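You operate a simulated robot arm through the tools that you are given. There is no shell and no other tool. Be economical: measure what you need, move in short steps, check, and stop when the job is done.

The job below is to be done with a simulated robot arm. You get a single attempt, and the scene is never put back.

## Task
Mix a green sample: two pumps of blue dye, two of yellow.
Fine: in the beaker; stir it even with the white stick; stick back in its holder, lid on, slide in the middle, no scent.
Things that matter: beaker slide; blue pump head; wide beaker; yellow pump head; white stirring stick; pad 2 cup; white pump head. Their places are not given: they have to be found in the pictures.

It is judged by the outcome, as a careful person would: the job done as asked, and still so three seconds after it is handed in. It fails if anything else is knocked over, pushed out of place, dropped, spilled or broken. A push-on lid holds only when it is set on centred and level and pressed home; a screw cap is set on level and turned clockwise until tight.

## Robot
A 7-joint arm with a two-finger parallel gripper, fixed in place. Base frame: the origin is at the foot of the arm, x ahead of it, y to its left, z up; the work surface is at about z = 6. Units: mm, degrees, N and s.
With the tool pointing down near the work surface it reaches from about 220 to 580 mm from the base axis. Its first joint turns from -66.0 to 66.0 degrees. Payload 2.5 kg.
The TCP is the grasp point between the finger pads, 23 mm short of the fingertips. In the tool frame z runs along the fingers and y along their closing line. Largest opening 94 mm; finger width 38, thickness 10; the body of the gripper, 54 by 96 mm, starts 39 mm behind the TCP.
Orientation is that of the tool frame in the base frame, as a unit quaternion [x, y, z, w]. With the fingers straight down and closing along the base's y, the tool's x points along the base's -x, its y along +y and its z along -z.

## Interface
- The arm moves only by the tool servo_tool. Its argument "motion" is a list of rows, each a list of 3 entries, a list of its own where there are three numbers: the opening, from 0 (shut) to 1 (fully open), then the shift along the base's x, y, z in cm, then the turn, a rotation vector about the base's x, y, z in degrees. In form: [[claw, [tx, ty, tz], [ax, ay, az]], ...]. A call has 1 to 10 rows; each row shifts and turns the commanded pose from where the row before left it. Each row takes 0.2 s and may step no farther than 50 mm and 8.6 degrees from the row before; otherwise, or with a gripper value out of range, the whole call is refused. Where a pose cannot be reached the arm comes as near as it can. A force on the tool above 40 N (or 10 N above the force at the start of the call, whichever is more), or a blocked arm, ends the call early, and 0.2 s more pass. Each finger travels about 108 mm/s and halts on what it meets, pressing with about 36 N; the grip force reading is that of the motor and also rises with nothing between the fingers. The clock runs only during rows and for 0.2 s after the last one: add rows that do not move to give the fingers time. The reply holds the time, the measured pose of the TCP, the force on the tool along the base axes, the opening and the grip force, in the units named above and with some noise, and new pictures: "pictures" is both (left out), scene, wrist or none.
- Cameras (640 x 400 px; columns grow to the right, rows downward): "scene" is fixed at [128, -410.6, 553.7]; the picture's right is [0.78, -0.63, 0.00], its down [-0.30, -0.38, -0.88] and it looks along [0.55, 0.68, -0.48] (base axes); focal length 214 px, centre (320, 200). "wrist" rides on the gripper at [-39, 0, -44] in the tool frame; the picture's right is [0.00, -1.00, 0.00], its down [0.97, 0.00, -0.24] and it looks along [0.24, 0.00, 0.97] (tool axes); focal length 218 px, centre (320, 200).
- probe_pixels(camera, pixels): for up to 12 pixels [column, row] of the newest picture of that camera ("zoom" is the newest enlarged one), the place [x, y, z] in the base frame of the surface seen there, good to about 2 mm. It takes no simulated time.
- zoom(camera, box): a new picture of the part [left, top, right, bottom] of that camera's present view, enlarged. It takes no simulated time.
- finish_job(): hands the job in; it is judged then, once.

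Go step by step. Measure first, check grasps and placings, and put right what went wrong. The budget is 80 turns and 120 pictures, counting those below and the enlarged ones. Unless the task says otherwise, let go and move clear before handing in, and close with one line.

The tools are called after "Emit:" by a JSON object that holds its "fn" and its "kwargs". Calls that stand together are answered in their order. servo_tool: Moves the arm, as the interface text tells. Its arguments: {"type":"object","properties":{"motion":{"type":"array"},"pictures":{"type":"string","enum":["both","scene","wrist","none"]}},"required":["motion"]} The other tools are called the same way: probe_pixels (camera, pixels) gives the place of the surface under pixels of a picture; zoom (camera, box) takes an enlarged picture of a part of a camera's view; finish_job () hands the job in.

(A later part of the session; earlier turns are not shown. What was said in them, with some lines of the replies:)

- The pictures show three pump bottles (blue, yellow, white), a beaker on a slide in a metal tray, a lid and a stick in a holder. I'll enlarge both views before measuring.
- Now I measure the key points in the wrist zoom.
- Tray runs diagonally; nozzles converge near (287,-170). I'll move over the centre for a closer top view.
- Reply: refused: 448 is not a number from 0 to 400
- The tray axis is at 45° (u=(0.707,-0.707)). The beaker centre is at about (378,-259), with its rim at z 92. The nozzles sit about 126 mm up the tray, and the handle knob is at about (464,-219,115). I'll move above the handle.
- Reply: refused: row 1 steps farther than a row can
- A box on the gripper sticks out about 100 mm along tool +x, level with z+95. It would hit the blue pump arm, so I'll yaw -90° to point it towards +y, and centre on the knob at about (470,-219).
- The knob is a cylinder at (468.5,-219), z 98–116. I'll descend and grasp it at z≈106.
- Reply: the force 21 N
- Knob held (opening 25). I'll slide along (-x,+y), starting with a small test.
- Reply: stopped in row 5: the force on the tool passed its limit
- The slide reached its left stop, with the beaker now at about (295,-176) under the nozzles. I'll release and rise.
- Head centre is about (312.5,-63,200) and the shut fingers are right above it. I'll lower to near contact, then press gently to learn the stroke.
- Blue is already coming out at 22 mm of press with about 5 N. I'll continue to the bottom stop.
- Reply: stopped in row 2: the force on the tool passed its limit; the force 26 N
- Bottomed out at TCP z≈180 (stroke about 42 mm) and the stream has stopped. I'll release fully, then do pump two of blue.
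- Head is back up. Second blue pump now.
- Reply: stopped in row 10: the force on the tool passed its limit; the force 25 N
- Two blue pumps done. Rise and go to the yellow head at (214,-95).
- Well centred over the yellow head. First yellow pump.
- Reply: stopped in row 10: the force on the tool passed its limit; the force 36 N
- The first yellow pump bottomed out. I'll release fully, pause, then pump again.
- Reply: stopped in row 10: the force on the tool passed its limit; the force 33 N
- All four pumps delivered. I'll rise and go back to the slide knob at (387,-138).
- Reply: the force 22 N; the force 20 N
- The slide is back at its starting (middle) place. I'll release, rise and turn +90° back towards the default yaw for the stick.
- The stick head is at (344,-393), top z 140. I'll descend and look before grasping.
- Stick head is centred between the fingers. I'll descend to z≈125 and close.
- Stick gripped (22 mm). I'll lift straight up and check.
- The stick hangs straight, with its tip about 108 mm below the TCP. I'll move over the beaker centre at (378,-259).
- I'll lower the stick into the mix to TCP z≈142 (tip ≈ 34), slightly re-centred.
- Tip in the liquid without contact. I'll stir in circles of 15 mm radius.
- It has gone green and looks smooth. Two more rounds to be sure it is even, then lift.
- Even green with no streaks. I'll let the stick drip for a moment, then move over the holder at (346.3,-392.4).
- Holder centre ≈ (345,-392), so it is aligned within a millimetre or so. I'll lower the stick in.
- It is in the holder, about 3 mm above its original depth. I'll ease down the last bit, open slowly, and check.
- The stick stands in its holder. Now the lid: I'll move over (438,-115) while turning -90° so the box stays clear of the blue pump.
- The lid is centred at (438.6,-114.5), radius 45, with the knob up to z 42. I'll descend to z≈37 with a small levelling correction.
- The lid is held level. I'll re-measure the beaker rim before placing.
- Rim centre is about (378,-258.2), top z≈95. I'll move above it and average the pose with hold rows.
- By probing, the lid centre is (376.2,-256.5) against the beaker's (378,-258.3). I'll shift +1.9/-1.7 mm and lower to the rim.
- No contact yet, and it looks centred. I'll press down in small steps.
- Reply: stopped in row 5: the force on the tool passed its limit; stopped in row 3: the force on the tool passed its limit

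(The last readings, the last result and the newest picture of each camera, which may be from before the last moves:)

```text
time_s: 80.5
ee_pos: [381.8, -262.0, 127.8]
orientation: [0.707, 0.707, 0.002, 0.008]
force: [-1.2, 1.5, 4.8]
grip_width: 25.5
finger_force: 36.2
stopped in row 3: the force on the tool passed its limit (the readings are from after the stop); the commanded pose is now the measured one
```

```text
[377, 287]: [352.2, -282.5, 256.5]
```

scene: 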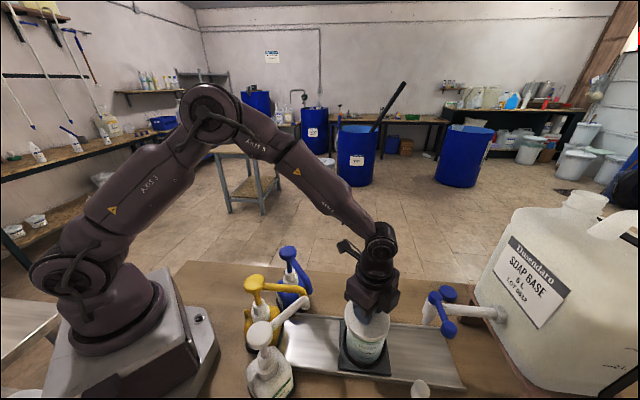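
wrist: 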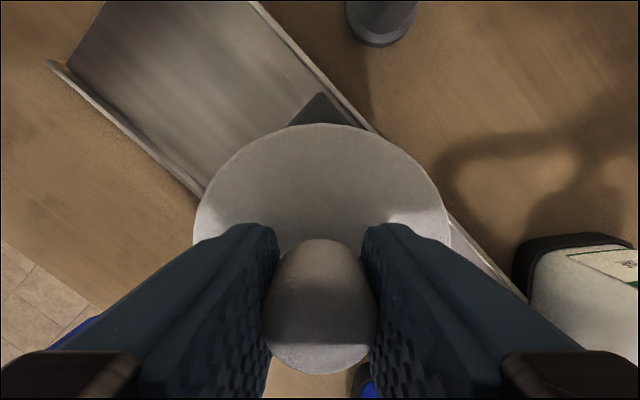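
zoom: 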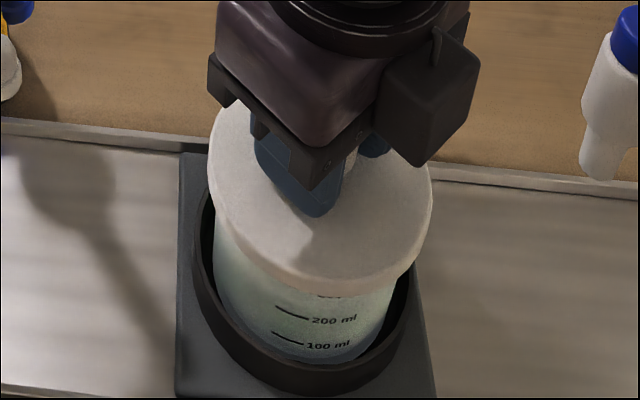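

The lid sits level (top z ≈100), though pressing may have nudged the slide a few mm. I'll release and rise to check.

Emit:
{"fn": "servo_tool", "kwargs": {"motion": [[0.3, [0, 0, 0], [0, 0, 0]], [0.5, [0, 0, 0], [0, 0, 0]], [0.5, [0, 0, 3], [0, 0, 0]], [0.5, [0, 0, 4], [0, 0, 0]], [0.5, [0, 4, 4], [0, 0, 0]], [0.5, [0, 4.5, 2], [0, 0, 0]], [0.5, [0, 4.5, 0], [0, 0, 0]], [0.5, [0, 0, 0], [0, 0, 0]]]}}

Emit:
{"fn": "zoom", "kwargs": {"camera": "scene", "box": [300, 260, 440, 390]}}

Emit:
{"fn": "probe_pixels", "kwargs": {"camera": "scene", "pixels": [[377, 287], [375, 286], [380, 286], [378, 284]]}}

```text
refused: row 5 steps farther than a row can; nothing moved
```

```text
3.08 times, centred on (370, 325) of scene
```

zoom: 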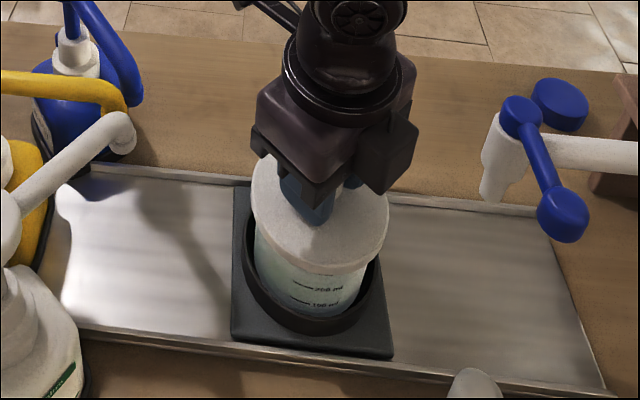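

```text
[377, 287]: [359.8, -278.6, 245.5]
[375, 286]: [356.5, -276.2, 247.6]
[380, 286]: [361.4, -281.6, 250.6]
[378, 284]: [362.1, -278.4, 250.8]
```

The base corner went from (225,335) to (232,342) in the same zoom, so the slide drifted about 5 mm; I'll correct that after. Release now.

Emit:
{"fn": "servo_tool", "kwargs": {"motion": [[0.3, [0, 0, 0], [0, 0, 0]], [0.5, [0, 0, 0], [0, 0, 0]], [0.5, [0, 0, 3], [0, 0, 0]], [0.5, [0, 0, 4], [0, 0, 0]], [0.5, [0, 3, 3], [0, 0, 0]], [0.5, [0, 3, 3], [0, 0, 0]], [0.5, [0, 3, 0], [0, 0, 0]], [0.5, [0, 0, 0], [0, 0, 0]]]}}

Emit:
{"fn": "zoom", "kwargs": {"camera": "scene", "box": [300, 260, 440, 390]}}

Emit:
{"fn": "probe_pixels", "kwargs": {"camera": "scene", "pixels": [[377, 287], [375, 286], [380, 286], [378, 284], [368, 345]]}}

```text
time_s: 82.3
ee_pos: [380.9, -173.2, 257.6]
orientation: [0.708, 0.706, 0.002, 0.008]
force: [-0.5, 0.3, 0.5]
grip_width: 47.2
finger_force: 0.0
```

scene: 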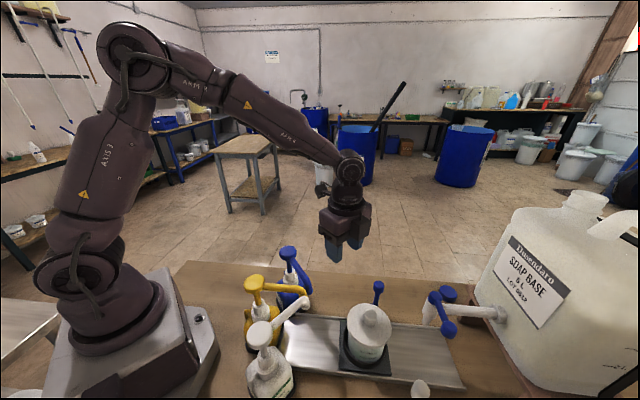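
wrist: 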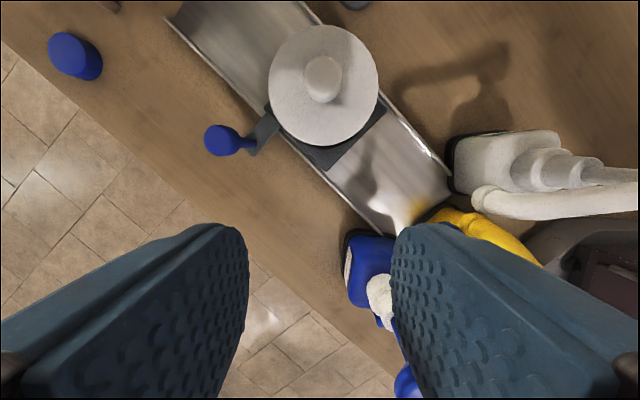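

```text
3.08 times, centred on (370, 325) of scene
```

zoom: 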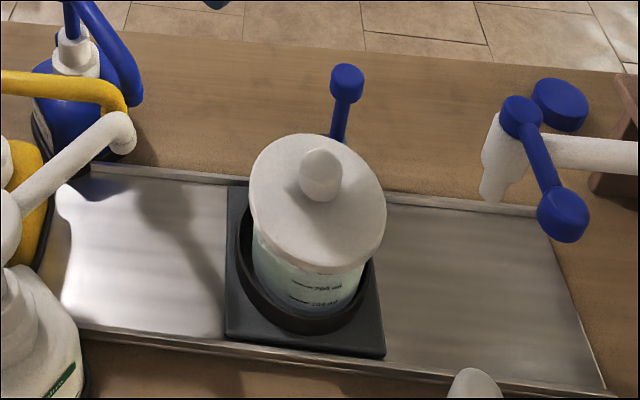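

```text
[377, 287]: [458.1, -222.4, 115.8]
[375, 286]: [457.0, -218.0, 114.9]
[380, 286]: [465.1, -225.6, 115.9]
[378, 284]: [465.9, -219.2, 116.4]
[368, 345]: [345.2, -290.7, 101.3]
```

On release the slide came back: the base corner is at (225,337), as at the start. Now check that the lid is level and centred.

Emit:
{"fn": "probe_pixels", "kwargs": {"camera": "wrist", "pixels": [[272, 85], [375, 85], [323, 30], [323, 142], [290, 50], [357, 50], [290, 125], [357, 125], [323, 80], [219, 137], [212, 140], [345, 115]]}}

Emit:
{"fn": "zoom", "kwargs": {"camera": "scene", "box": [335, 295, 405, 365]}}

```text
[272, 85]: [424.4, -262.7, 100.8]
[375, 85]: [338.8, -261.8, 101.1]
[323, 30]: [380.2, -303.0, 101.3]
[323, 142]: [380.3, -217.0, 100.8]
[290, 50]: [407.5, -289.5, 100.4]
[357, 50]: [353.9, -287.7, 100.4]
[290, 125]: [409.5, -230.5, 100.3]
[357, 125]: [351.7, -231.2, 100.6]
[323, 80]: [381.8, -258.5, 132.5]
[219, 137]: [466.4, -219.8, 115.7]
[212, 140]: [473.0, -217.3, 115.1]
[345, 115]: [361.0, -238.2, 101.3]
```

```text
5.71 times, centred on (370, 330) of scene
```

zoom: 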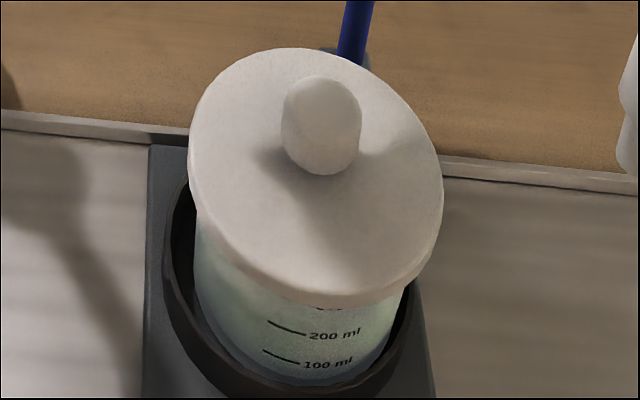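

The lid is level to within 1 mm (top 100.5–101). To be sure it is home, I'll press the knob top (381.5,-260,132.5) straight down with shut fingers.

Emit:
{"fn": "servo_tool", "kwargs": {"motion": [[0, [0, -2.9, 0], [0.49, 0.81, 0.16]], [0, [0, -2.9, 0], [0, 0, 0]], [0, [0, -2.9, 0], [0, 0, 0]], [0, [0, 0, -4], [0, 0, 0]], [0, [0, 0, -3.5], [0, 0, 0]], [0, [0, 0, -1.5], [0, 0, 0]], [0, [0, 0, 0], [0, 0, 0]]], "pictures": "none"}}

Emit:
{"fn": "servo_tool", "kwargs": {"motion": [[0, [0, 0, -0.4], [0, 0, 0]], [0, [0, 0, -0.2], [0, 0, 0]], [0, [0, 0, -0.2], [0, 0, 0]], [0, [0, 0, -0.2], [0, 0, 0]], [0, [0, 0, -0.2], [0, 0, 0]], [0, [0, 0, -0.2], [0, 0, 0]], [0, [0, 0, -0.2], [0, 0, 0]]], "pictures": "wrist"}}

```text
time_s: 83.9
ee_pos: [382.4, -257.7, 167.9]
orientation: [0.707, 0.707, 0.0, 0.001]
force: [-0.3, -0.2, -0.2]
grip_width: 0.0
finger_force: 37.0
```

```text
time_s: 85.6
ee_pos: [384.5, -261.7, 156.0]
orientation: [0.707, 0.708, 0.0, 0.006]
force: [-3.5, 1.1, 7.0]
grip_width: 0.2
finger_force: 35.7
stopped in row 7: the force on the tool passed its limit (the readings are from after the stop); the commanded pose is now the measured one
```

wrist: 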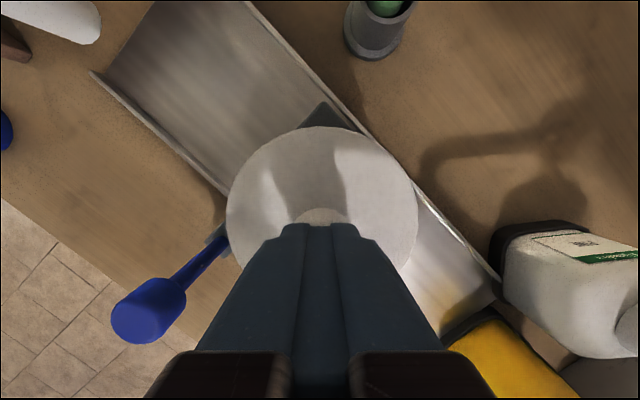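

Pressed with over 40 N and no further travel (knob top still ~133), so the lid is home. I'll rise clear and verify lid and slide.

Emit:
{"fn": "servo_tool", "kwargs": {"motion": [[0, [0, 0, 1], [0, 0, 0]], [0, [0, 0, 3.5], [0, 0, 0]], [0, [0, 0, 4], [0, 0, 0]], [0, [0, 3, 3], [0, 0, 0]], [0, [0, 3.5, 0], [0, 0, 0]], [0, [0, 3.5, 0], [0, 0, 0]], [0, [0, 0, 0], [0, 0, 0]]]}}

Emit:
{"fn": "zoom", "kwargs": {"camera": "scene", "box": [300, 260, 440, 390]}}

Emit:
{"fn": "probe_pixels", "kwargs": {"camera": "zoom", "pixels": [[228, 335], [382, 353], [345, 75], [320, 165], [262, 180], [375, 215], [300, 140], [330, 260], [340, 83]]}}

```text
time_s: 87.2
ee_pos: [382.3, -159.6, 270.9]
orientation: [0.707, 0.707, 0.001, 0.006]
force: [0.0, -0.1, 0.0]
grip_width: 0.0
finger_force: 36.3
```

scene: 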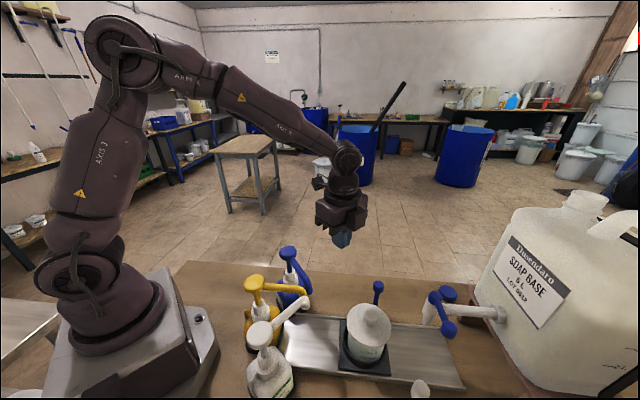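
wrist: 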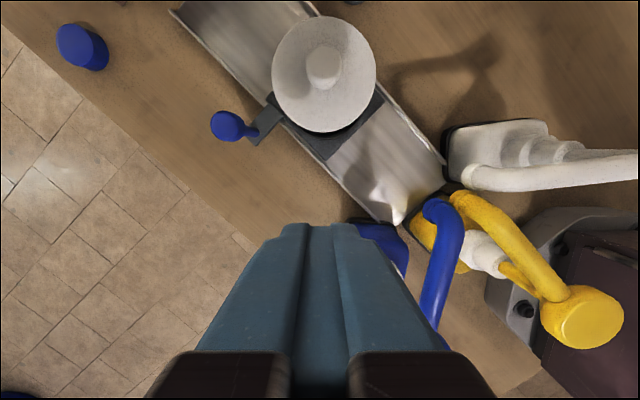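

```text
3.08 times, centred on (370, 325) of scene
```

zoom: 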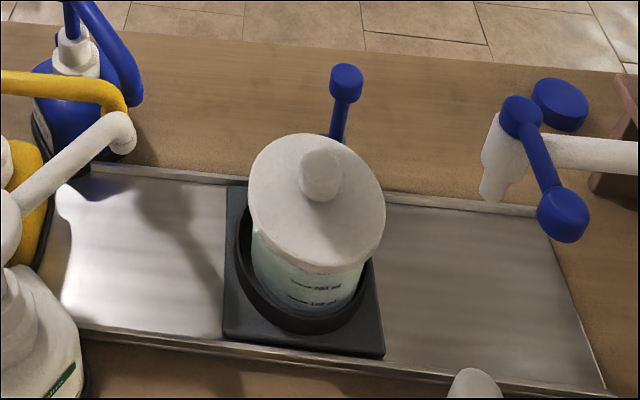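

```text
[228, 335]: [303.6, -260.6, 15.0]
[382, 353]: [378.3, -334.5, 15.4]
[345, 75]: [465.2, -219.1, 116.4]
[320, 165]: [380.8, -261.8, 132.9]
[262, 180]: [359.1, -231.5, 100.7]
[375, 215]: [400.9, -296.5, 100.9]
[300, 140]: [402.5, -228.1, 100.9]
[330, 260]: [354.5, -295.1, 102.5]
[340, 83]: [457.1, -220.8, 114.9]
```

The lid is level (top ≈101 all round), and the slide base is back where it started, midway along the tray. The stick head is at (420,388) as before, the pumps are untouched, and the arm is clear. Handing in.

Emit:
{"fn": "finish_job", "kwargs": {}}

```text
The job is handed in.
```

I pumped two blue and two yellow into the beaker, with no scent, and stirred it to an even green. The stick is back in its holder, the lid is pressed on level, and the slide is in the middle.
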